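You operate a simulated robot arm through the tools that you are given. There is no shell and no other tool. Be economical: measure what you need, move in short steps, check, and stop when the job is done.

You run a simulated two-armed robot. Do the job below in one go: nothing can be reset, and whatever is moved stays where it is left.

JOB
End the shift: bleed the leak tester, drain the glass, red tag in the top drawer.
Fine: push both white knobs shut again and shut the drawer.

Only the result counts: the job must be done as asked and must still hold three seconds after the hand-in. Knocking over, shifting, dropping, spilling or breaking anything else fails it.

ROBOT AND FRAMES
Two 7-joint arms with two-finger parallel grippers on one trunk, on a base that drives. Base frame: it is fixed to the floor where the robot stands at the start and does not move with it; the origin is under the middle of the robot, x ahead of it, y to its left, z up. Readings come in cm, degrees, newtons and seconds.
The left shoulder is at the start at [7, 17.7, 112], the right one opposite. With the tool pointing down near the work surface each hand reaches from about 28 to 72 cm from the robot's upright axis, wherever it stands, measured 20 degrees to its own side. Places, roughly: inside of the top drawer of the red chest [50, 40, 50]; pressure gauge [70, 10, 80]; sight glass [70, 120, 90]; top drawer of the red chest [40, 40, 50]; white bleed knob [50, 0, 90]; white drain knob [70, 110, 90]. Payload 3.43 kg a hand.
The TCP of each hand is the grasp point between the finger pads, 3 cm short of the fingertips. In the tool frame z runs along the fingers and y along their closing line. Largest opening 9.4 cm; finger width 2.8, thickness 1; the body of the gripper, 5 by 9.6 cm, starts 5.5 cm behind the TCP.
Orientation is told as [roll, pitch, yaw] about the base's x, y, z axes, in that order, counted from this pose: with the fingers straight down and closing along the base's y, the tool's x points along the base's -x, its y along +y and its z along -z.

CONTROLS
- The arms move only by the tool servo_tool. It takes "left_targets", "right_targets" or both (then of equal length, played together; a hand with none holds still); each is one flat list of numbers, 6 for each row, row after row: the shift along the tool's x, y, z in cm, then the turn, a rotation vector about the tool's x, y, z in degrees. In form: [tx, ty, tz, ax, ay, az, tx, ty, tz, ax, ay, az, ...]. A call has 1 to 20 rows; each row is the pose to reach, as a shift and turn from the pose commanded when the call began, along the tool's axes at that moment. "left_jaw" and "right_jaw" are, for a hand that has rows, the finger opening in cm, from 0 to 9.4, set as the call begins (left out, the last holds). A row lasts 0.2 s, in which the tool goes at most 5 cm and 8.6 degrees; a call with a longer step from one row to the next is refused whole, and so is a gripper value outside its range. A pose out of reach is approached as far as the arm can. The call stops where the force on the tool passes 60 N (or 10 N more than at its start, if that is more) or the arm is blocked; 0.2 s more then pass. Each finger travels about 15.3 cm/s and halts on what it meets, pressing with about 43 N; the grip force reading is that of the motor and also rises with nothing between the fingers. The clock runs only during rows and for 0.2 s after the last one: add rows that repeat a pose to give the fingers time. It gives the time, the measured TCP pose, the force on the tool (base axes), the opening and the grip force at its end, in the units of the frame above (readings bear some noise), with the torque about the TCP (base axes, N m) and any sound that the robot's microphone picked up.
- Cameras (640 x 400 px; columns grow to the right, rows downward): "scene" is now at [11.19, 2.1, 140.57]; the picture's right is [0.35, -0.94, 0.00], its down [-0.81, -0.30, -0.50] and it looks along [0.46, 0.17, -0.87] (base axes); focal length 214 px, centre (320, 200). "left" rides on the left gripper at [7.6, -1.4, -10.2] in its tool frame; the picture's right is [0.18, 0.98, 0.00], its down [-0.75, 0.14, -0.64] and it looks along [-0.63, 0.12, 0.77] (tool axes); focal length 243 px, centre (320, 200). "right" rides on the right gripper at [7.6, 1.4, -10.2] in its tool frame; the picture's right is [-0.18, 0.98, 0.00], its down [-0.75, -0.14, -0.64] and it looks along [-0.63, -0.12, 0.77] (tool axes); focal length 243 px, centre (320, 200). There is no depth. A picture from a camera that has moved, and an enlarged one, comes with that camera's place and axes in the base frame and with its lens.
- camera(camera): a new picture of that camera. The clock stands still meanwhile.
- raise_lower(by): slides the trunk up (or, below 0, down) by that many cm; the arms and the scene camera ride with it, the base frame stays. It gives what a move gives, with no picture.
- roll_base(legs): drives the robot by 1 to 6 legs, each [ahead, turn to the left] in cm and degrees, along the robot's own axes; the way and the turn of a leg run together, so that a leg with both is an arc; at most 150 cm and 180 degrees a leg. The arms and the cameras ride along, it lands a little off, and it stops where it bumps. It gives what a move gives.
- turn_head(pan, tilt): turns the head with the scene camera to pan (to the left, within 86 degrees either way) and tilt (down, from -29 to 69), counted from straight ahead of the robot. It gives what a move gives.
- close_up(camera, box): a new picture of the part [left, top, right, bottom] of that camera's present view, enlarged. The clock stands still meanwhile.
- sign_off(): hands the job in; it is judged then, once.

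Work in short steps. Places have to be worked out from the pictures, the camera data and where the tool is seen: move nearer, look again, correct. Check each grasp and each placing, and mend what went wrong. You have 120 turns and 92 pictures in all, those below and enlarged ones among them. Open the grippers and draw the arms clear of the work before you hand the job in, unless the task says otherwise; then end with one line.

The tools are called after "Request:" by a JSON object that holds its "name" and its "arguments". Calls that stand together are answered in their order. servo_tool: Moves the arms, as the interface text tells. Its arguments: {"type":"object","properties":{"left_targets":{"type":"array"},"left_jaw":{"type":"number"},"right_targets":{"type":"array"},"right_jaw":{"type":"number"}},"required":[]} The other tools are called the same way: raise_lower (by) slides the trunk up or down; roll_base (legs) drives the base; turn_head (pan, tilt) turns the head that bears the scene camera; camera (camera) takes a picture; close_up (camera, box) takes an enlarged picture of a part of a camera's view; sign_off () hands the job in.

At the start:

```text
time_s: 0.0
left_eef_pos: [37.89, 44.85, 112.89]
left_orientation: [0.0, 0.1, 0.0]
left_wrist_force: [0.5, 0.1, 0.0]
left_wrist_torque: [0.02, 0.01, -0.03]
left_finger_gap: 9.39
left_finger_force: 0.1
right_eef_pos: [55.43, 0.77, 110.96]
right_orientation: [-0.1, 0.0, 0.0]
right_wrist_force: [-0.6, 0.6, -0.7]
right_wrist_torque: [0.01, -0.03, -0.02]
right_finger_gap: 9.39
right_finger_force: 0.0
trunk travel left (down, up): [-70.0, 14.0]
robot x, y, heading: [0.13, 0.09, -0.1]
head pan, tilt: [20.3, 60.3]
```

scene: 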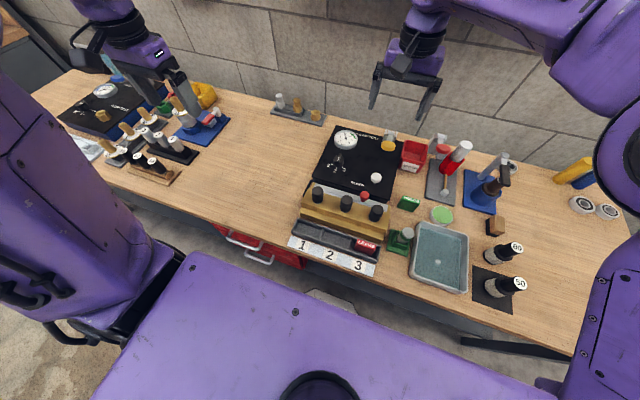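
right: 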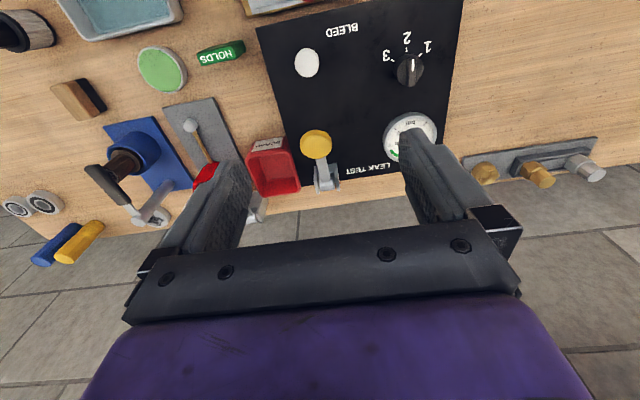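
left: 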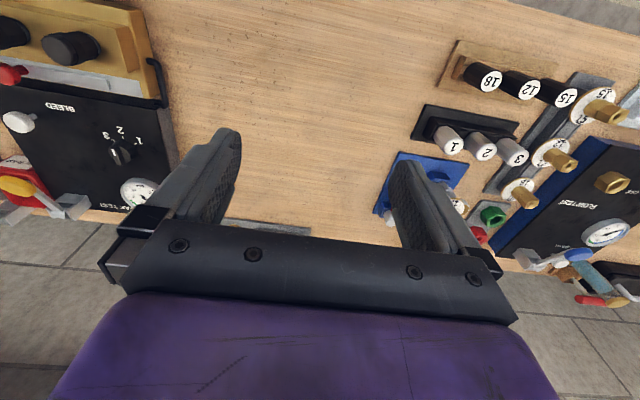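

I start by looking closer at the leak tester panel and at the left part of the bench.

Request:
{"name": "close_up", "arguments": {"camera": "scene", "box": [280, 110, 480, 290]}}

Request:
{"name": "close_up", "arguments": {"camera": "scene", "box": [40, 60, 240, 190]}}

Request:
{"name": "close_up", "arguments": {"camera": "right", "box": [240, 0, 480, 200]}}

```text
2.22 times, centred on (380, 200) of scene
camera zoom: at [11.19, 2.1, 140.57], right [0.35, -0.94, 0.0], down [-0.81, -0.3, -0.5], along [0.46, 0.17, -0.87], focal length 477 px, centre (187, 200)
```

zoom: 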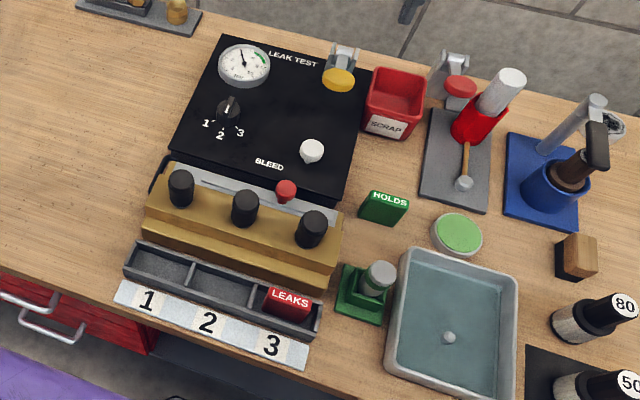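

```text
3.08 times, centred on (140, 125) of scene
camera zoom: at [11.19, 2.1, 140.57], right [0.35, -0.94, 0.0], down [-0.81, -0.3, -0.5], along [0.46, 0.17, -0.87], focal length 660 px, centre (874, 431)
```

zoom: 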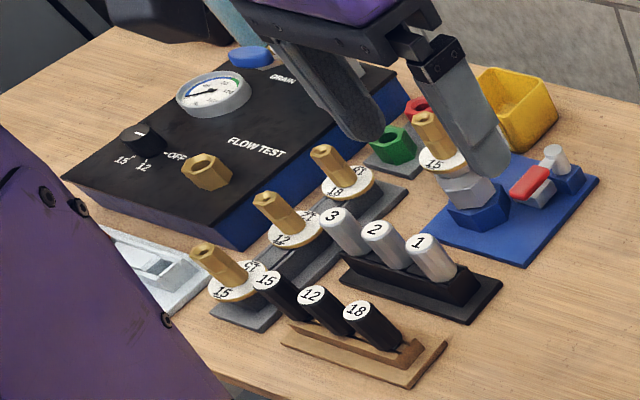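

```text
2.00 times, centred on (360, 100) of right
camera zoom: at [47.82, 2.14, 121.27], right [0.18, 0.98, 0.0], down [0.75, -0.14, 0.64], along [0.63, -0.12, -0.77], focal length 485 px, centre (240, 400)
```

zoom: 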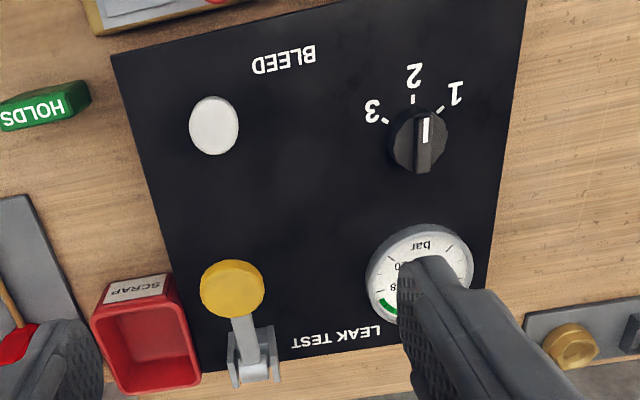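

The bleed knob triangulates to about [53.9, -0.8, 85.6] and is about 3.3 cm wide. I bring the right hand above it with the jaw at 6 cm, then look again.

Request:
{"name": "servo_tool", "arguments": {"right_targets": [0.5, -0.5, 4, 0, 0, 0, 1, -1, 8, 0, 0, 0, 1.5, -1.6, 12, 0, 0, 0, 1.5, -1.6, 15, 0, 0, 0, 1.5, -1.6, 15, 0, 0, 0], "right_jaw": 6}}

Request:
{"name": "camera", "arguments": {"camera": "right"}}

Request:
{"name": "camera", "arguments": {"camera": "scene"}}

```text
time_s: 1.2
left_eef_pos: [37.76, 45.01, 112.89]
left_orientation: [0.0, 0.0, 0.0]
left_wrist_force: [0.9, 0.3, 0.0]
left_wrist_torque: [0.01, 0.02, 0.02]
left_finger_gap: 9.42
left_finger_force: 0.1
right_eef_pos: [53.91, -0.7, 96.05]
right_orientation: [-0.1, 0.0, 0.0]
right_wrist_force: [0.2, -0.8, -0.6]
right_wrist_torque: [-0.02, 0.0, 0.04]
right_finger_gap: 6.0
right_finger_force: 0.0
trunk travel left (down, up): [-70.0, 14.0]
robot x, y, heading: [0.03, 0.09, -0.3]
head pan, tilt: [20.3, 60.3]
```

```text
85 pictures are left
camera right: at [46.25, 0.6, 106.34], right [0.18, 0.98, 0.0], down [0.75, -0.14, 0.64], along [0.63, -0.12, -0.77], focal length 243 px, centre (320, 200)
```

right: 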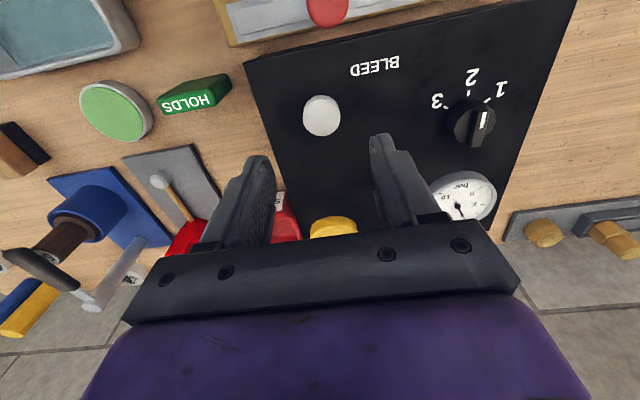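

```text
84 pictures are left
camera scene: at [11.15, 2.1, 140.58], right [0.35, -0.94, 0.0], down [-0.81, -0.3, -0.5], along [0.46, 0.17, -0.87], focal length 214 px, centre (320, 200)
```

scene: 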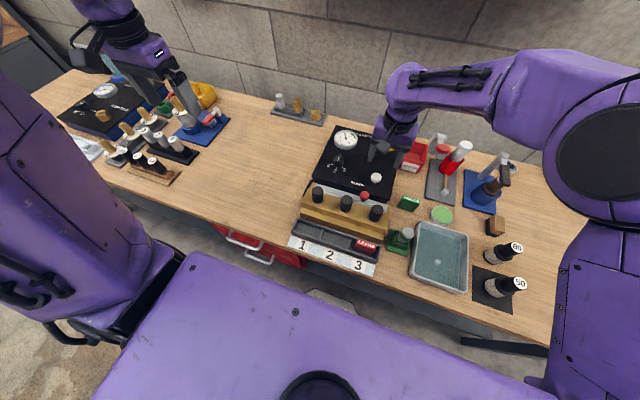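

The knob holds at [54.0, -0.8], and the panel surface seems to be near z 83–84. I go down until the fingertips are near 85 and look.

Request:
{"name": "servo_tool", "arguments": {"right_targets": [0, 0, 4, 0, 0, 0, 0, 0, 7, 0, 0, 0, 0, 0, 8, 0, 0, 0]}}

Request:
{"name": "camera", "arguments": {"camera": "right"}}

Request:
{"name": "close_up", "arguments": {"camera": "scene", "box": [320, 110, 440, 210]}}

```text
time_s: 2.0
left_eef_pos: [37.74, 44.91, 112.94]
left_orientation: [0.2, 0.0, 0.0]
left_wrist_force: [0.6, 0.8, 0.7]
left_wrist_torque: [-0.02, -0.06, 0.0]
left_finger_gap: 9.4
left_finger_force: 0.1
right_eef_pos: [53.79, -0.65, 87.84]
right_orientation: [0.1, 0.1, 0.0]
right_wrist_force: [0.2, 0.4, -0.5]
right_wrist_torque: [-0.01, 0.03, -0.04]
right_finger_gap: 5.97
right_finger_force: 0.1
trunk travel left (down, up): [-70.0, 14.0]
robot x, y, heading: [0.23, -0.01, 0.0]
head pan, tilt: [20.3, 60.3]
```

```text
83 pictures are left
camera right: at [46.26, 0.59, 98.2], right [0.18, 0.98, 0.0], down [0.75, -0.14, 0.64], along [0.63, -0.12, -0.77], focal length 243 px, centre (320, 200)
```

right: 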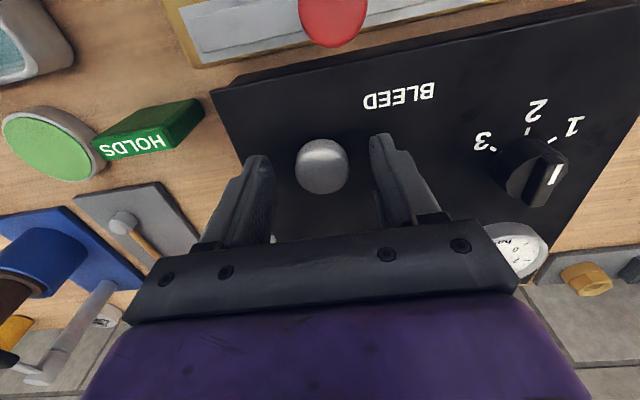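

```text
4.00 times, centred on (380, 160) of scene
camera zoom: at [11.18, 2.1, 140.57], right [0.35, -0.94, 0.0], down [-0.81, -0.3, -0.5], along [0.46, 0.17, -0.87], focal length 858 px, centre (80, 360)
```

zoom: 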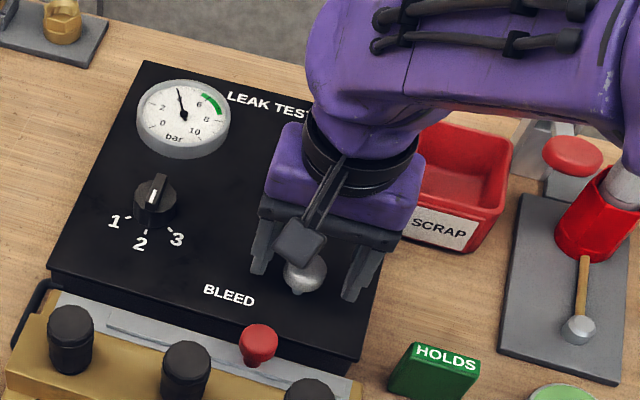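

The gauge reads about 4.5 bar and the knob sits between the fingers. I go down 1.2 cm more and close.

Request:
{"name": "servo_tool", "arguments": {"right_targets": [0, -0.1, 0.6, 0, 0, 0, 0, -0.1, 1.2, 0, 0, 0, 0, -0.1, 1.2, 0, 0, 0]}}

Request:
{"name": "servo_tool", "arguments": {"right_targets": [0, 0, 0, 0, 0, 0, 0, 0, 0, 0, 0, 0, 0, 0, 0, 0, 0, 0], "right_jaw": 0}}

Request:
{"name": "camera", "arguments": {"camera": "right"}}

```text
time_s: 2.8
left_eef_pos: [37.74, 44.96, 112.8]
left_orientation: [0.1, 0.0, 0.1]
left_wrist_force: [-0.3, 0.5, 0.5]
left_wrist_torque: [-0.02, 0.02, -0.03]
left_finger_gap: 9.4
left_finger_force: 0.0
right_eef_pos: [53.91, -0.8, 86.75]
right_orientation: [0.0, 0.0, 0.0]
right_wrist_force: [0.3, -0.6, -0.4]
right_wrist_torque: [0.0, -0.01, 0.0]
right_finger_gap: 6.0
right_finger_force: 0.1
trunk travel left (down, up): [-70.0, 14.0]
robot x, y, heading: [0.18, 0.31, 0.1]
head pan, tilt: [20.3, 60.3]
```

```text
time_s: 3.6
left_eef_pos: [37.91, 45.18, 112.87]
left_orientation: [-0.1, -0.1, -0.1]
left_wrist_force: [0.4, 0.2, -0.6]
left_wrist_torque: [0.0, 0.01, 0.04]
left_finger_gap: 9.42
left_finger_force: 0.0
right_eef_pos: [53.93, -0.45, 86.8]
right_orientation: [0.0, 0.0, 0.1]
right_wrist_force: [0.8, 12.6, -0.7]
right_wrist_torque: [0.57, 0.12, 0.23]
right_finger_gap: 3.2
right_finger_force: 45.0
trunk travel left (down, up): [-70.0, 14.0]
robot x, y, heading: [0.07, 0.04, -0.0]
head pan, tilt: [20.3, 60.3]
```

```text
81 pictures are left
camera right: at [46.23, 0.7, 97.06], right [0.18, 0.98, 0.0], down [0.75, -0.14, 0.64], along [0.63, -0.12, -0.77], focal length 243 px, centre (320, 200)
```

right: 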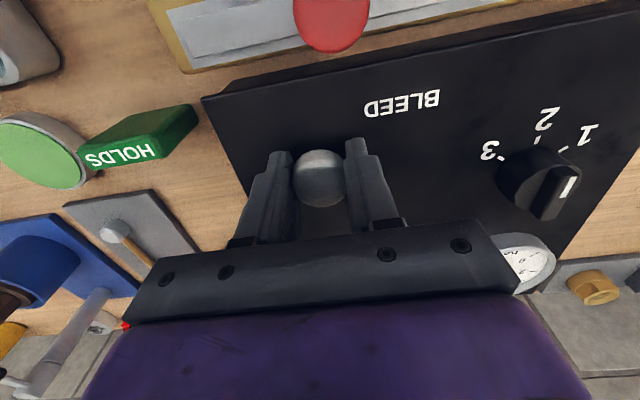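

The knob is gripped at 3.2 cm. I ease the side load by 0.3 cm and pull up gently, 1.2 cm.

Request:
{"name": "servo_tool", "arguments": {"right_targets": [0, 0.4, 0, 0, 0, 0, 0, 0.4, -0.4, 0, 0, 0, 0, 0.4, -0.8, 0, 0, 0, 0, 0.4, -1.2, 0, 0, 0, 0, 0.4, -1.2, 0, 0, 0]}}

Request:
{"name": "camera", "arguments": {"camera": "right"}}

Request:
{"name": "close_up", "arguments": {"camera": "scene", "box": [320, 110, 440, 210]}}

```text
time_s: 4.8
left_eef_pos: [37.6, 44.85, 112.89]
left_orientation: [-0.1, 0.0, 0.0]
left_wrist_force: [0.1, 0.8, -0.5]
left_wrist_torque: [-0.01, 0.04, 0.0]
left_finger_gap: 9.38
left_finger_force: 0.0
right_eef_pos: [53.96, -0.63, 88.03]
right_orientation: [0.0, 0.1, 0.0]
right_wrist_force: [-10.9, -2.5, -2.6]
right_wrist_torque: [-0.19, 0.72, -0.2]
right_finger_gap: 3.17
right_finger_force: 44.5
trunk travel left (down, up): [-70.0, 14.0]
robot x, y, heading: [0.07, 0.16, -0.1]
head pan, tilt: [20.3, 60.3]
```

```text
80 pictures are left
camera right: at [46.25, 0.72, 98.38], right [0.18, 0.98, 0.0], down [0.75, -0.14, 0.64], along [0.63, -0.12, -0.77], focal length 243 px, centre (320, 200)
```

right: 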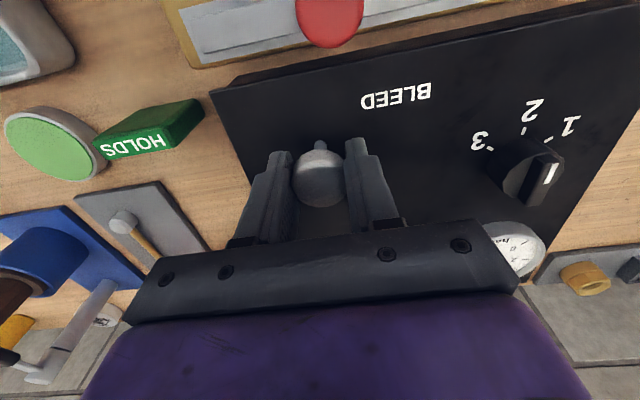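

```text
4.00 times, centred on (380, 160) of scene
camera zoom: at [11.01, 2.05, 140.59], right [0.35, -0.94, 0.0], down [-0.81, -0.3, -0.5], along [0.47, 0.17, -0.87], focal length 858 px, centre (80, 360)
```

zoom: 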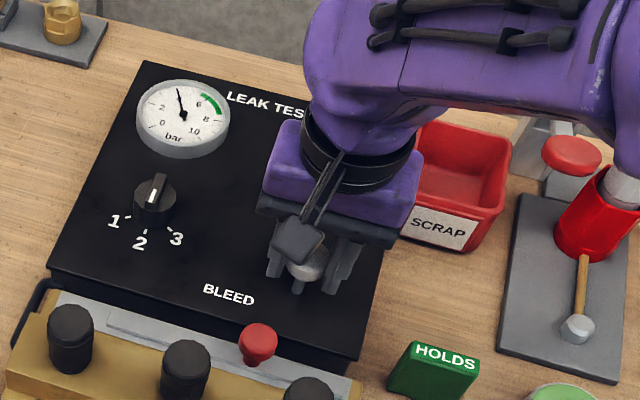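

The knob has risen and its stem shows; the side force says the axis leans toward the robot. I pull on along that lean.

Request:
{"name": "servo_tool", "arguments": {"right_targets": [0.3, 0, -0.3, 0, 0, 0, 0.4, 0, -0.8, 0, 0, 0, 0.5, 0, -1.2, 0, 0, 0, 0.5, 0, -1.2, 0, 0, 0]}}

Request:
{"name": "close_up", "arguments": {"camera": "scene", "box": [320, 110, 440, 210]}}

```text
time_s: 5.8
left_eef_pos: [38.17, 44.72, 112.84]
left_orientation: [-0.1, 0.1, -0.1]
left_wrist_force: [0.7, 0.5, 0.1]
left_wrist_torque: [-0.01, 0.06, 0.01]
left_finger_gap: 9.41
left_finger_force: 0.0
right_eef_pos: [53.84, -0.48, 89.03]
right_orientation: [0.1, -0.1, 0.0]
right_wrist_force: [10.8, -5.5, -2.0]
right_wrist_torque: [-0.55, -1.13, 0.17]
right_finger_gap: 3.2
right_finger_force: 45.1
trunk travel left (down, up): [-70.0, 14.0]
robot x, y, heading: [0.03, 0.25, -0.1]
head pan, tilt: [20.3, 60.3]
```

```text
4.00 times, centred on (380, 160) of scene
camera zoom: at [11.46, 1.99, 140.55], right [0.35, -0.94, 0.0], down [-0.82, -0.3, -0.49], along [0.46, 0.17, -0.87], focal length 858 px, centre (80, 360)
```

zoom: 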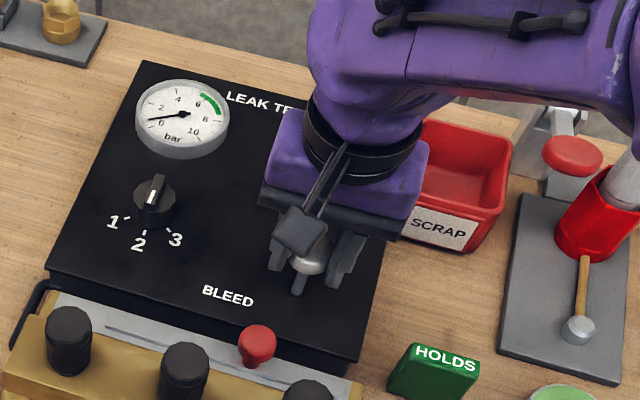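

The gauge is dropping and now reads about 0.5. I hold for two seconds and recheck.

Request:
{"name": "servo_tool", "arguments": {"right_targets": [-0.3, 0, 0, 0, 0, 0, -0.3, 0, 0, 0, 0, 0, -0.3, 0, 0, 0, 0, 0, -0.3, 0, 0, 0, 0, 0, -0.3, 0, 0, 0, 0, 0, -0.3, 0, 0, 0, 0, 0, -0.3, 0, 0, 0, 0, 0, -0.3, 0, 0, 0, 0, 0, -0.3, 0, 0, 0, 0, 0, -0.3, 0, 0, 0, 0, 0]}}

Request:
{"name": "close_up", "arguments": {"camera": "scene", "box": [325, 115, 385, 155]}}

```text
time_s: 8.0
left_eef_pos: [37.94, 44.74, 112.85]
left_orientation: [0.2, 0.0, 0.0]
left_wrist_force: [-0.5, 0.7, -0.3]
left_wrist_torque: [0.0, -0.04, -0.02]
left_finger_gap: 9.41
left_finger_force: 0.0
right_eef_pos: [53.86, -0.43, 89.1]
right_orientation: [0.2, 0.0, 0.0]
right_wrist_force: [2.2, -10.1, -3.2]
right_wrist_torque: [-0.44, 0.69, 0.02]
right_finger_gap: 3.16
right_finger_force: 45.1
trunk travel left (down, up): [-70.0, 14.0]
robot x, y, heading: [-0.32, 0.13, 0.3]
head pan, tilt: [20.3, 60.3]
```

```text
10.00 times, centred on (355, 135) of scene
camera zoom: at [11.28, 1.88, 140.56], right [0.35, -0.94, 0.0], down [-0.82, -0.3, -0.5], along [0.46, 0.17, -0.87], focal length 2145 px, centre (-30, 850)
```

zoom: 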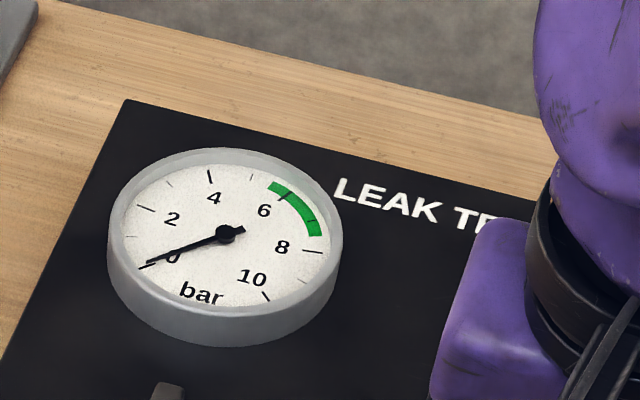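

The gauge is at zero. I push the knob back down to where I gripped it, a touch farther to seat it.

Request:
{"name": "servo_tool", "arguments": {"right_targets": [0, -0.2, 0.6, 0, 0, 0, 0, -0.2, 1.2, 0, 0, 0, 0, -0.2, 1.8, 0, 0, 0, 0, -0.2, 2.4, 0, 0, 0, 0, -0.2, 2.6, 0, 0, 0, 0, -0.2, 2.6, 0, 0, 0]}}

Request:
{"name": "camera", "arguments": {"camera": "right"}}

```text
time_s: 9.4
left_eef_pos: [37.86, 44.91, 112.93]
left_orientation: [0.0, 0.0, 0.1]
left_wrist_force: [-0.2, 0.1, 0.3]
left_wrist_torque: [-0.03, -0.01, 0.0]
left_finger_gap: 9.37
left_finger_force: 0.0
right_eef_pos: [53.9, -0.54, 86.7]
right_orientation: [0.1, -0.2, 0.0]
right_wrist_force: [9.0, -3.3, 13.5]
right_wrist_torque: [-0.04, 0.96, 0.03]
right_finger_gap: 3.19
right_finger_force: 45.1
trunk travel left (down, up): [-70.0, 14.0]
robot x, y, heading: [-0.32, 0.0, 0.2]
head pan, tilt: [20.3, 60.3]
```

```text
76 pictures are left
camera right: at [46.22, 0.7, 97.04], right [0.19, 0.98, 0.0], down [0.75, -0.14, 0.64], along [0.63, -0.12, -0.77], focal length 243 px, centre (320, 200)
```

right: 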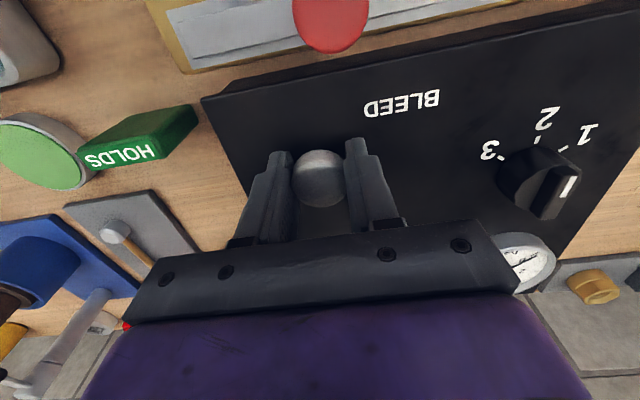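

The knob is seated: a 13 N push-back and the same picture as before. I open the jaw and rise well clear.

Request:
{"name": "servo_tool", "arguments": {"right_targets": [0, 0, 0, 0, 0, 0, 0, 0, 0, 0, 0, 0, 0, 0, -2, 0, 0, 0, 0, 0, -6, 0, 0, 0, 0, 0, -10, 0, 0, 0, 0, 0, -14, 0, 0, 0], "right_jaw": 5.5}}

Request:
{"name": "close_up", "arguments": {"camera": "scene", "box": [280, 120, 440, 280]}}

Request:
{"name": "camera", "arguments": {"camera": "right"}}

```text
time_s: 10.8
left_eef_pos: [37.74, 44.97, 112.92]
left_orientation: [0.0, -0.1, 0.0]
left_wrist_force: [0.2, 0.1, 0.0]
left_wrist_torque: [-0.03, -0.01, 0.0]
left_finger_gap: 9.4
left_finger_force: 0.0
right_eef_pos: [53.69, -0.52, 100.69]
right_orientation: [0.0, -0.2, 0.2]
right_wrist_force: [-0.5, 1.2, 0.3]
right_wrist_torque: [0.01, -0.03, 0.01]
right_finger_gap: 5.51
right_finger_force: 0.0
trunk travel left (down, up): [-70.0, 14.0]
robot x, y, heading: [-0.09, -0.29, -0.1]
head pan, tilt: [20.3, 60.3]
```

```text
2.50 times, centred on (360, 200) of scene
camera zoom: at [11.05, 2.12, 140.58], right [0.35, -0.94, 0.0], down [-0.81, -0.3, -0.5], along [0.47, 0.17, -0.87], focal length 536 px, centre (220, 200)
```

zoom: 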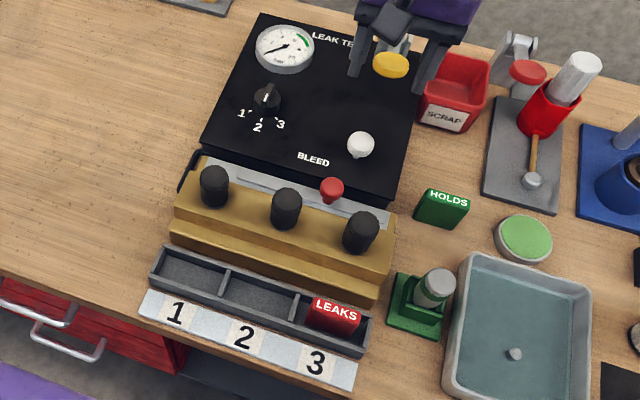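

```text
74 pictures are left
camera right: at [45.96, 0.79, 111.03], right [0.18, 0.98, 0.0], down [0.75, -0.14, 0.64], along [0.63, -0.12, -0.76], focal length 243 px, centre (320, 200)
```

right: 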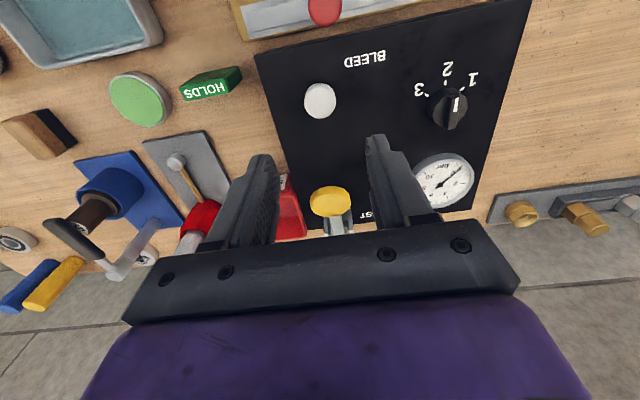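

The bleed is done and shut. Next comes the red LEAKS tag, at roughly [33, -3.5, 82], so I move the right hand toward it to inspect.

Request:
{"name": "servo_tool", "arguments": {"right_targets": [5, -1, 0, 0, 0, 0, 10, -2, 0, 0, 0, 0, 14, -3, 0, 0, 0, 0, 16, -3, 0, 0, 0, 0, 16, -3, 0, 0, 0, 0]}}

Request:
{"name": "camera", "arguments": {"camera": "right"}}

Request:
{"name": "close_up", "arguments": {"camera": "scene", "box": [280, 180, 420, 290]}}

```text
refused: row 1 steps farther than a row can; nothing moved
```

```text
73 pictures are left
camera right: at [45.96, 0.79, 111.03], right [0.18, 0.98, 0.0], down [0.75, -0.14, 0.64], along [0.63, -0.12, -0.76], focal length 243 px, centre (320, 200)
```

right: 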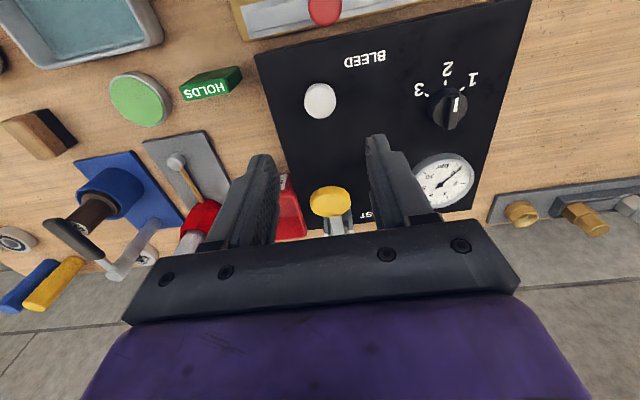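

```text
3.64 times, centred on (350, 235) of scene
camera zoom: at [11.05, 2.12, 140.58], right [0.35, -0.94, 0.0], down [-0.81, -0.3, -0.5], along [0.47, 0.17, -0.87], focal length 780 px, centre (211, 73)
```

zoom: 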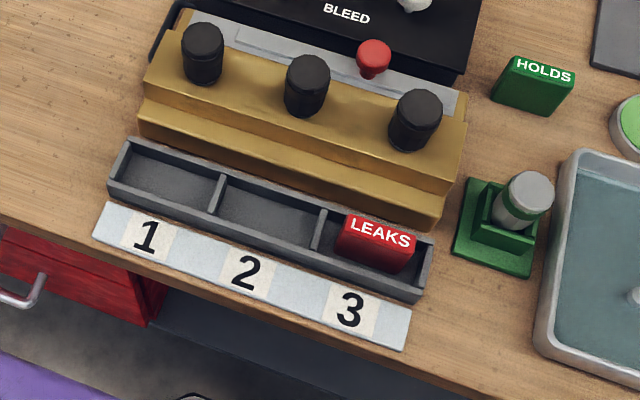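

The step was too long, so I retry with shorter rows.

Request:
{"name": "servo_tool", "arguments": {"right_targets": [4, -1, 0, 0, 0, 0, 8, -2, 0, 0, 0, 0, 12, -3, 0, 0, 0, 0, 15, -3, 0, 0, 0, 0, 15, -3, 0, 0, 0, 0]}}

Request:
{"name": "camera", "arguments": {"camera": "right"}}

```text
time_s: 12.0
left_eef_pos: [37.89, 44.84, 112.82]
left_orientation: [0.0, -0.1, 0.0]
left_wrist_force: [0.3, 0.4, 0.7]
left_wrist_torque: [0.0, 0.03, 0.02]
left_finger_gap: 9.39
left_finger_force: 0.1
right_eef_pos: [38.7, -3.31, 100.4]
right_orientation: [0.0, 0.0, 0.0]
right_wrist_force: [0.1, -1.3, 0.1]
right_wrist_torque: [0.0, 0.0, 0.02]
right_finger_gap: 5.53
right_finger_force: 0.1
trunk travel left (down, up): [-70.0, 14.0]
robot x, y, heading: [0.22, -0.25, 0.1]
head pan, tilt: [20.3, 60.3]
```

```text
71 pictures are left
camera right: at [31.09, -2.05, 110.76], right [0.18, 0.98, 0.0], down [0.75, -0.14, 0.64], along [0.63, -0.12, -0.77], focal length 243 px, centre (320, 200)
```

right: 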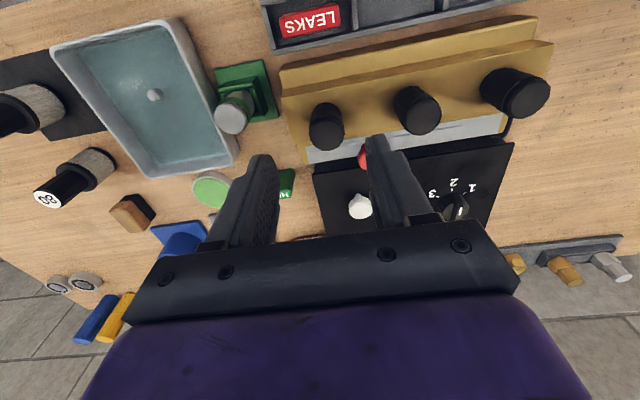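

The tag is at about [32.7, -3.3], with its top near z 83.5, about 5.4 cm along y and 2.3 along x. I turn the right hand 90° over it so that it closes along x.

Request:
{"name": "servo_tool", "arguments": {"right_targets": [0.6, 0, 0, 0, 0, -8.5, 1.2, 0, 0, 0, 0, -17, 1.8, 0, 0, 0, 0, -25.5, 2.4, 0, 0, 0, 0, -34, 3, 0, 0, 0, 0, -42.5, 3.6, 0, 0, 0, 0, -51, 4.2, 0, 0, 0, 0, -59.5, 4.8, 0, 0, 0, 0, -68, 5.4, 0, 0, 0, 0, -76.5, 6, 0, 0, 0, 0, -85, 6.2, 0, 0, 0, 0, -90, 6.2, 0, 0, 0, 0, -90]}}

Request:
{"name": "camera", "arguments": {"camera": "right"}}

Request:
{"name": "camera", "arguments": {"camera": "scene"}}

```text
time_s: 14.6
left_eef_pos: [37.76, 44.93, 112.98]
left_orientation: [0.0, -0.1, 0.0]
left_wrist_force: [0.3, 0.2, -0.2]
left_wrist_torque: [-0.03, 0.0, 0.01]
left_finger_gap: 9.39
left_finger_force: 0.0
right_eef_pos: [32.42, -3.78, 100.52]
right_orientation: [-0.1, 0.0, 90.1]
right_wrist_force: [0.2, 0.3, -0.3]
right_wrist_torque: [-0.02, -0.01, -0.02]
right_finger_gap: 5.5
right_finger_force: 0.0
trunk travel left (down, up): [-70.0, 14.0]
robot x, y, heading: [-0.32, -0.01, -0.1]
head pan, tilt: [20.3, 60.3]
```

```text
70 pictures are left
camera right: at [31.16, -11.5, 110.87], right [-0.98, 0.18, 0.0], down [0.14, 0.75, 0.64], along [0.12, 0.63, -0.77], focal length 243 px, centre (320, 200)
```

right: 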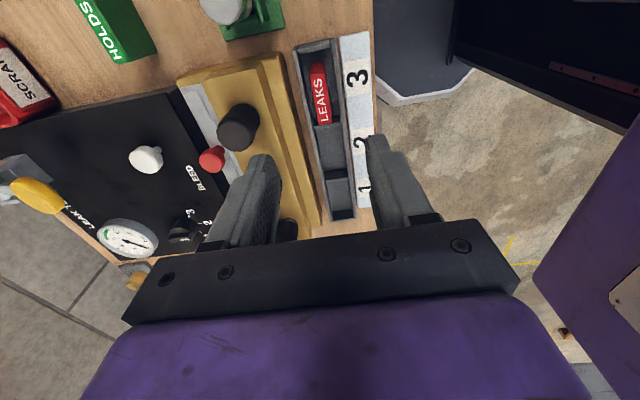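

```text
69 pictures are left
camera scene: at [11.18, 2.09, 140.57], right [0.35, -0.94, 0.0], down [-0.81, -0.3, -0.5], along [0.46, 0.17, -0.87], focal length 214 px, centre (320, 200)
```

scene: 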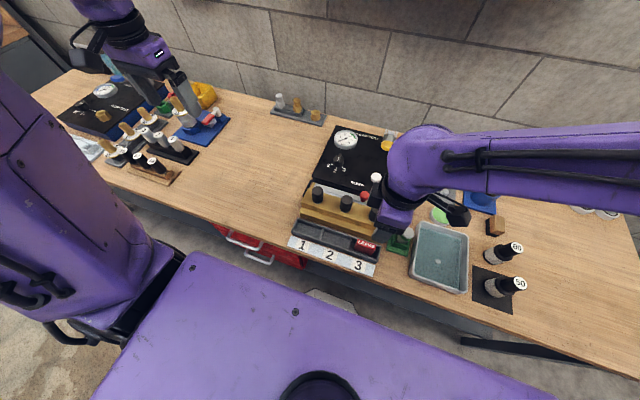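

I zoom in on the tag in the tray to judge the clearances.

Request:
{"name": "close_up", "arguments": {"camera": "right", "box": [270, 30, 380, 160]}}

```text
3.08 times, centred on (325, 95) of right
camera zoom: at [31.16, -11.5, 110.87], right [-0.98, 0.18, 0.0], down [0.14, 0.75, 0.64], along [0.12, 0.63, -0.77], focal length 746 px, centre (305, 523)
```

zoom: 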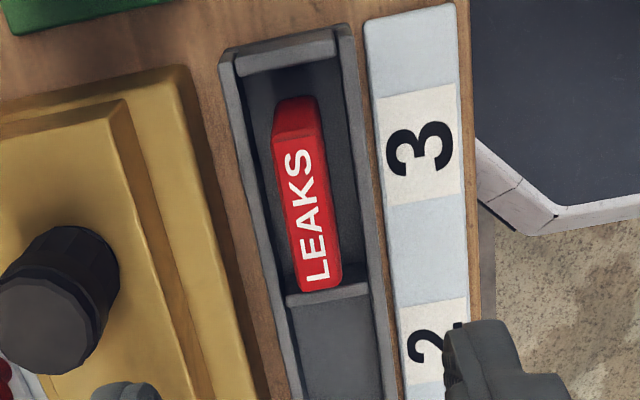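

The tag is about 1.4 cm thick, with about 1 cm of free space on each side in the tray. I narrow the jaw to 3 cm and go down until the tips are just above the tag, then look.

Request:
{"name": "servo_tool", "arguments": {"right_targets": [0, -0.1, 4, 0, 0, 0, 0, -0.2, 8, 0, 0, 0, 0, -0.3, 11, 0, 0, 0, 0, -0.3, 12, 0, 0, 0, 0, -0.3, 12, 0, 0, 0], "right_jaw": 3}}

Request:
{"name": "camera", "arguments": {"camera": "right"}}

Request:
{"name": "close_up", "arguments": {"camera": "scene", "box": [290, 180, 430, 290]}}

```text
time_s: 15.8
left_eef_pos: [37.77, 44.84, 112.88]
left_orientation: [0.0, -0.1, 0.0]
left_wrist_force: [-0.1, -0.3, 0.0]
left_wrist_torque: [0.01, 0.02, 0.0]
left_finger_gap: 9.36
left_finger_force: 0.1
right_eef_pos: [32.86, -3.71, 88.58]
right_orientation: [0.0, -0.1, 90.0]
right_wrist_force: [-0.9, 0.1, -0.3]
right_wrist_torque: [0.01, 0.01, -0.04]
right_finger_gap: 3.0
right_finger_force: 0.0
trunk travel left (down, up): [-70.0, 14.0]
robot x, y, heading: [-0.06, 0.19, -0.1]
head pan, tilt: [20.3, 60.3]
```

```text
67 pictures are left
camera right: at [31.37, -11.52, 98.86], right [-0.98, 0.18, 0.0], down [0.14, 0.75, 0.64], along [0.12, 0.63, -0.77], focal length 243 px, centre (320, 200)
```

right: 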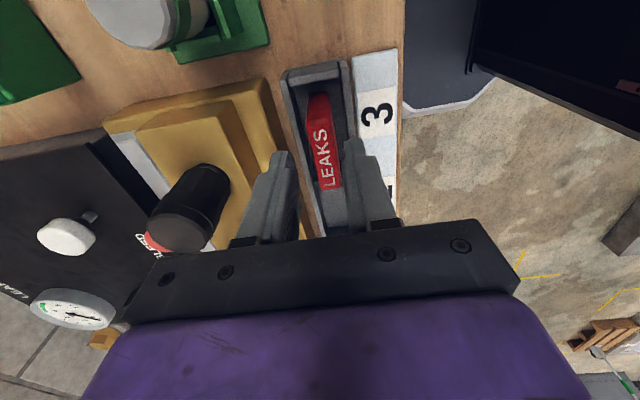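

```text
3.64 times, centred on (360, 235) of scene
camera zoom: at [11.17, 2.08, 140.57], right [0.35, -0.94, 0.0], down [-0.81, -0.3, -0.5], along [0.46, 0.17, -0.87], focal length 780 px, centre (174, 73)
```

zoom: 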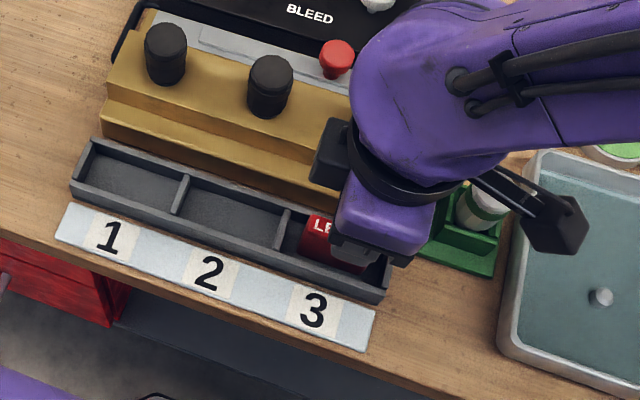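

The tag top looks to be at z 82–83, and the fingers straddle it. I go down in small steps to tips at about 82 and check the force.

Request:
{"name": "servo_tool", "arguments": {"right_targets": [0, 0.1, 1, 0, 0, 0, 0, 0.1, 2, 0, 0, 0, 0, 0.1, 2.7, 0, 0, 0, 0, 0.1, 3.4, 0, 0, 0, 0, 0.1, 3.4, 0, 0, 0], "right_jaw": 2.4}}

Request:
{"name": "camera", "arguments": {"camera": "right"}}

```text
time_s: 17.0
left_eef_pos: [37.74, 44.81, 112.86]
left_orientation: [0.0, 0.0, 0.1]
left_wrist_force: [1.0, 0.4, 1.3]
left_wrist_torque: [0.02, -0.02, -0.03]
left_finger_gap: 9.41
left_finger_force: 0.0
right_eef_pos: [32.69, -3.48, 85.16]
right_orientation: [0.0, -0.1, 90.0]
right_wrist_force: [0.1, -0.3, 0.1]
right_wrist_torque: [0.01, 0.03, 0.01]
right_finger_gap: 2.4
right_finger_force: 0.1
trunk travel left (down, up): [-70.0, 14.0]
robot x, y, heading: [0.04, -0.05, -0.0]
head pan, tilt: [20.3, 60.3]
```

```text
65 pictures are left
camera right: at [31.13, -11.32, 95.47], right [-0.98, 0.18, 0.0], down [0.14, 0.75, 0.64], along [0.12, 0.63, -0.77], focal length 243 px, centre (320, 200)
```

right: 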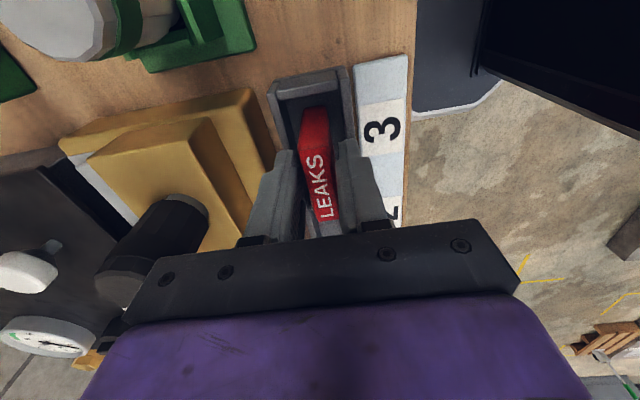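

There is no contact yet and the tag sits between the fingers. I close gently here to test the grip.

Request:
{"name": "servo_tool", "arguments": {"right_targets": [0, 0, 0.4, 0, 0, 0, 0, 0, 0.4, 0, 0, 0]}}

Request:
{"name": "servo_tool", "arguments": {"right_targets": [0, 0, 0, 0, 0, 0, 0, 0, 0, 0, 0, 0], "right_jaw": 0}}

Request:
{"name": "close_up", "arguments": {"camera": "right", "box": [230, 60, 410, 240]}}

```text
time_s: 17.6
left_eef_pos: [37.75, 44.87, 112.77]
left_orientation: [-0.1, 0.0, -0.1]
left_wrist_force: [0.4, 0.4, -0.1]
left_wrist_torque: [0.0, -0.01, 0.02]
left_finger_gap: 9.41
left_finger_force: 0.2
right_eef_pos: [32.55, -3.49, 84.81]
right_orientation: [0.0, 0.0, 90.0]
right_wrist_force: [0.3, -0.4, -0.6]
right_wrist_torque: [-0.01, 0.0, 0.01]
right_finger_gap: 2.39
right_finger_force: 0.1
trunk travel left (down, up): [-70.0, 14.0]
robot x, y, heading: [0.42, 0.04, -0.0]
head pan, tilt: [20.3, 60.3]
```

```text
time_s: 18.2
left_eef_pos: [37.81, 44.88, 112.83]
left_orientation: [0.0, -0.1, 0.0]
left_wrist_force: [-0.3, -0.4, 0.3]
left_wrist_torque: [-0.03, 0.03, 0.01]
left_finger_gap: 9.36
left_finger_force: 0.2
right_eef_pos: [32.66, -3.45, 84.77]
right_orientation: [0.0, 0.0, 90.1]
right_wrist_force: [-0.1, 0.1, 0.5]
right_wrist_torque: [0.01, -0.06, 0.01]
right_finger_gap: 2.06
right_finger_force: 43.3
trunk travel left (down, up): [-70.0, 14.0]
robot x, y, heading: [-0.41, -0.02, -0.0]
head pan, tilt: [20.3, 60.3]
```

```text
2.22 times, centred on (320, 150) of right
camera zoom: at [31.22, -11.34, 95.15], right [-0.98, 0.18, 0.0], down [0.14, 0.75, 0.64], along [0.12, 0.63, -0.77], focal length 539 px, centre (320, 311)
```

zoom: 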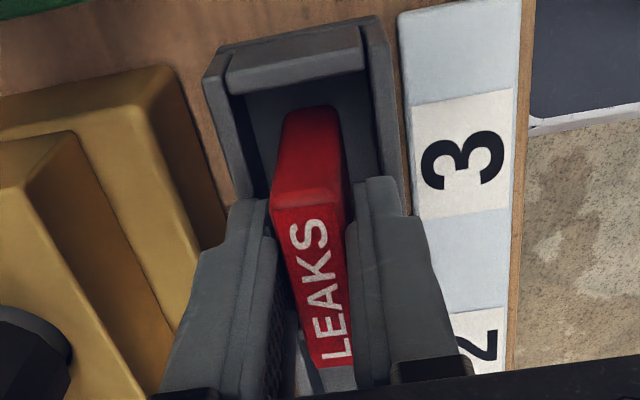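

The fingers hold something at 2.06 cm with no sideways load. I lift slowly and check.

Request:
{"name": "servo_tool", "arguments": {"right_targets": [0, 0, -1.5, 0, 0, 0, 0, 0, -3, 0, 0, 0, 0, 0, -5, 0, 0, 0, 0, 0, -8, 0, 0, 0, 0, 0, -12, 0, 0, 0, 0, 0, -15, 0, 0, 0]}}

Request:
{"name": "camera", "arguments": {"camera": "right"}}

```text
time_s: 19.6
left_eef_pos: [37.77, 44.88, 112.93]
left_orientation: [0.0, 0.0, 0.0]
left_wrist_force: [0.2, 1.1, 0.4]
left_wrist_torque: [0.02, 0.01, -0.02]
left_finger_gap: 9.41
left_finger_force: 0.0
right_eef_pos: [32.65, -3.56, 99.9]
right_orientation: [0.0, 0.0, 90.0]
right_wrist_force: [0.0, 0.7, -0.3]
right_wrist_torque: [0.01, 0.04, -0.02]
right_finger_gap: 2.01
right_finger_force: 43.1
trunk travel left (down, up): [-70.0, 14.0]
robot x, y, heading: [0.05, 0.2, -0.0]
head pan, tilt: [20.3, 60.3]
```

```text
63 pictures are left
camera right: at [31.27, -11.39, 110.16], right [-0.98, 0.18, 0.0], down [0.14, 0.75, 0.64], along [0.12, 0.63, -0.77], focal length 243 px, centre (320, 200)
```

right: 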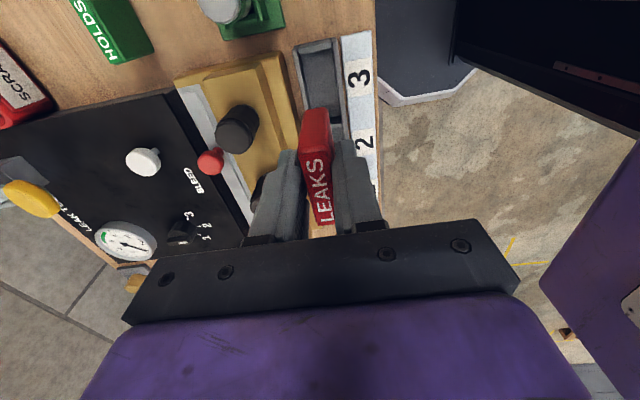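

The tag is held. I back off 40 cm to make room for the drawer and look down at the chest.

Request:
{"name": "roll_base", "arguments": {"legs": [[-40, 0]]}}

Request:
{"name": "turn_head", "arguments": {"pan": 35, "tilt": 50}}

Request:
{"name": "camera", "arguments": {"camera": "scene"}}

```text
time_s: 22.1
left_eef_pos: [-2.03, 44.86, 112.87]
left_orientation: [0.0, -0.1, 0.0]
left_wrist_force: [-0.3, -0.1, -0.2]
left_wrist_torque: [-0.01, -0.01, -0.03]
left_finger_gap: 9.4
left_finger_force: 0.0
right_eef_pos: [-6.98, -3.53, 99.74]
right_orientation: [0.0, 0.0, 90.0]
right_wrist_force: [1.0, 0.8, -0.6]
right_wrist_torque: [0.0, 0.0, 0.02]
right_finger_gap: 2.01
right_finger_force: 43.4
trunk travel left (down, up): [-70.0, 14.0]
robot x, y, heading: [-39.78, 0.21, 0.2]
head pan, tilt: [20.3, 60.3]
```

```text
time_s: 22.9
left_eef_pos: [-2.11, 44.87, 112.8]
left_orientation: [0.0, -0.1, -0.1]
left_wrist_force: [-0.3, 0.5, -0.1]
left_wrist_torque: [0.02, -0.03, 0.0]
left_finger_gap: 9.42
left_finger_force: 0.1
right_eef_pos: [-7.1, -3.51, 99.8]
right_orientation: [-0.1, 0.0, 90.0]
right_wrist_force: [0.0, 0.2, -0.3]
right_wrist_torque: [0.0, 0.01, -0.01]
right_finger_gap: 2.02
right_finger_force: 43.2
trunk travel left (down, up): [-70.0, 14.0]
robot x, y, heading: [-40.05, 0.01, 0.2]
head pan, tilt: [35.0, 50.0]
```

```text
62 pictures are left
camera scene: at [-28.64, 4.21, 141.86], right [0.57, -0.82, 0.0], down [-0.63, -0.44, -0.64], along [0.53, 0.37, -0.77], focal length 214 px, centre (320, 200)
```

scene: 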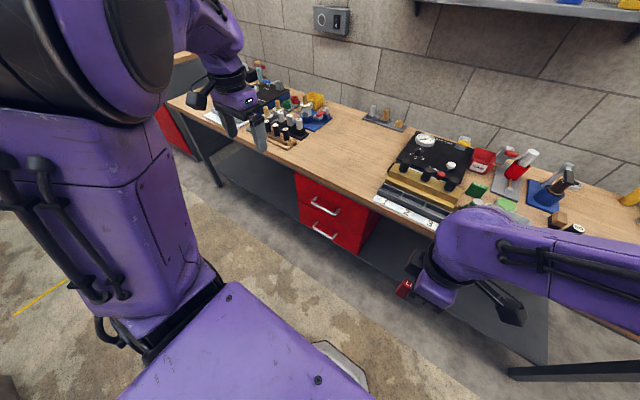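

The red chest has two drawers with bar handles. I zoom in on it.

Request:
{"name": "close_up", "arguments": {"camera": "scene", "box": [280, 160, 400, 260]}}

Request:
{"name": "camera", "arguments": {"camera": "left"}}

```text
4.00 times, centred on (340, 210) of scene
camera zoom: at [-28.64, 4.21, 141.86], right [0.57, -0.82, 0.0], down [-0.63, -0.44, -0.64], along [0.53, 0.37, -0.77], focal length 858 px, centre (240, 160)
```

zoom: 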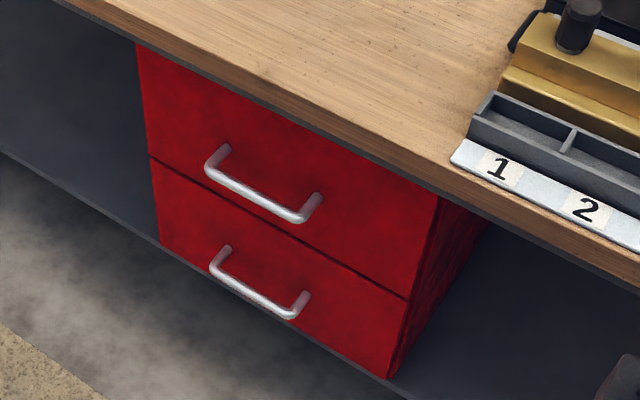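

```text
60 pictures are left
camera left: at [-9.77, 43.51, 123.26], right [-0.18, 0.98, 0.0], down [0.75, 0.14, 0.64], along [0.63, 0.12, -0.77], focal length 243 px, centre (320, 200)
```

left: 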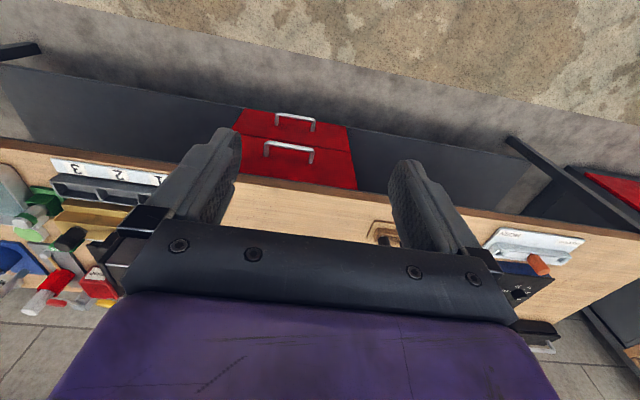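

The top handle bar triangulates to about [28.4, 40.6, 54.5], running about 14 cm along y. The bench edge overhangs it at x≈23. I want the base at about (-42, 38), so I check the free floor to the left first.

Request:
{"name": "turn_head", "arguments": {"pan": 86, "tilt": 25}}

Request:
{"name": "camera", "arguments": {"camera": "scene"}}

```text
time_s: 24.1
left_eef_pos: [-2.04, 44.98, 112.9]
left_orientation: [0.0, 0.0, 0.1]
left_wrist_force: [0.0, -0.4, -0.8]
left_wrist_torque: [0.04, -0.02, 0.0]
left_finger_gap: 9.4
left_finger_force: 0.0
right_eef_pos: [-7.16, -3.61, 99.7]
right_orientation: [0.0, 0.0, 90.0]
right_wrist_force: [-0.3, -0.1, 0.1]
right_wrist_torque: [-0.03, 0.0, -0.01]
right_finger_gap: 2.03
right_finger_force: 42.7
trunk travel left (down, up): [-70.0, 14.0]
robot x, y, heading: [-40.15, -0.05, 0.4]
head pan, tilt: [85.9, 25.0]
```

```text
59 pictures are left
camera scene: at [-34.26, 8.98, 145.61], right [1.0, -0.07, 0.0], down [-0.03, -0.42, -0.91], along [0.06, 0.9, -0.42], focal length 214 px, centre (320, 200)
```

scene: 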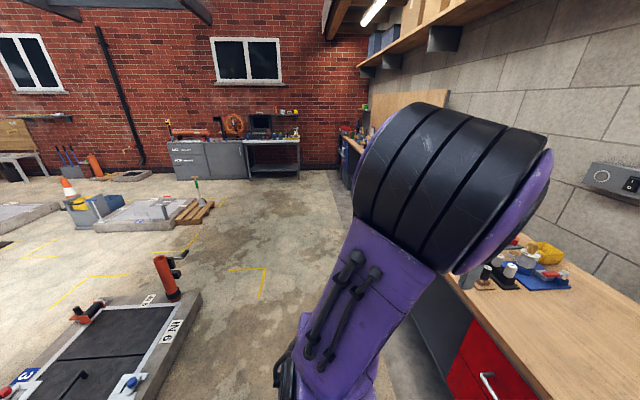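

The floor is clear along the bench; the platform stays behind x≈-100. I shift the base sideways by turning, driving 38 cm and turning back.

Request:
{"name": "roll_base", "arguments": {"legs": [[0, 90], [38, 0], [0, -90]]}}

Request:
{"name": "turn_head", "arguments": {"pan": 0, "tilt": 50}}

Request:
{"name": "raise_lower", "arguments": {"by": -35}}

Request:
{"name": "camera", "arguments": {"camera": "scene"}}

```text
time_s: 34.0
left_eef_pos: [1.01, 82.02, 112.92]
left_orientation: [0.0, 0.0, -2.0]
left_wrist_force: [0.5, 0.5, 0.8]
left_wrist_torque: [-0.04, 0.06, 0.01]
left_finger_gap: 9.4
left_finger_force: 0.0
right_eef_pos: [-5.78, 33.58, 99.8]
right_orientation: [0.0, 0.0, 88.0]
right_wrist_force: [-0.5, -0.2, -0.6]
right_wrist_torque: [0.04, 0.0, 0.01]
right_finger_gap: 2.02
right_finger_force: 43.0
trunk travel left (down, up): [-70.0, 14.0]
robot x, y, heading: [-38.42, 38.73, -1.9]
head pan, tilt: [85.9, 25.0]
```

```text
time_s: 35.6
left_eef_pos: [0.96, 82.01, 112.82]
left_orientation: [0.0, 0.1, -1.9]
left_wrist_force: [-0.1, 0.6, 1.0]
left_wrist_torque: [-0.01, 0.01, -0.01]
left_finger_gap: 9.4
left_finger_force: 0.1
right_eef_pos: [-5.84, 33.73, 99.76]
right_orientation: [0.0, 0.1, 88.1]
right_wrist_force: [0.6, -0.9, 0.6]
right_wrist_torque: [-0.03, 0.01, -0.02]
right_finger_gap: 2.05
right_finger_force: 42.7
trunk travel left (down, up): [-70.0, 14.0]
robot x, y, heading: [-38.24, 38.19, -2.0]
head pan, tilt: [0.0, 50.0]
```

```text
time_s: 39.0
left_eef_pos: [0.98, 81.79, 77.81]
left_orientation: [0.0, 0.0, -2.0]
left_wrist_force: [-0.4, -0.3, 0.4]
left_wrist_torque: [-0.02, 0.01, -0.02]
left_finger_gap: 9.41
left_finger_force: 0.0
right_eef_pos: [-5.86, 33.61, 64.73]
right_orientation: [-0.1, 0.0, 87.9]
right_wrist_force: [-0.4, -0.8, -0.1]
right_wrist_torque: [0.03, 0.01, 0.01]
right_finger_gap: 2.01
right_finger_force: 42.9
trunk travel left (down, up): [-35.0, 49.0]
robot x, y, heading: [-38.3, 38.62, -1.9]
head pan, tilt: [0.0, 50.0]
```

```text
58 pictures are left
camera scene: at [-25.73, 37.74, 106.87], right [-0.03, -1.0, 0.0], down [-0.77, 0.03, -0.64], along [0.64, -0.02, -0.77], focal length 214 px, centre (320, 200)
```

scene: 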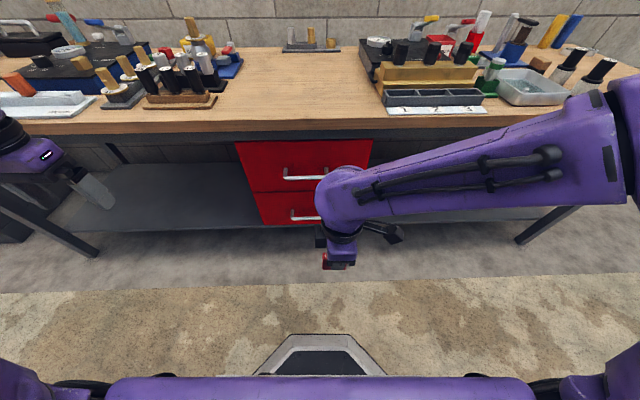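

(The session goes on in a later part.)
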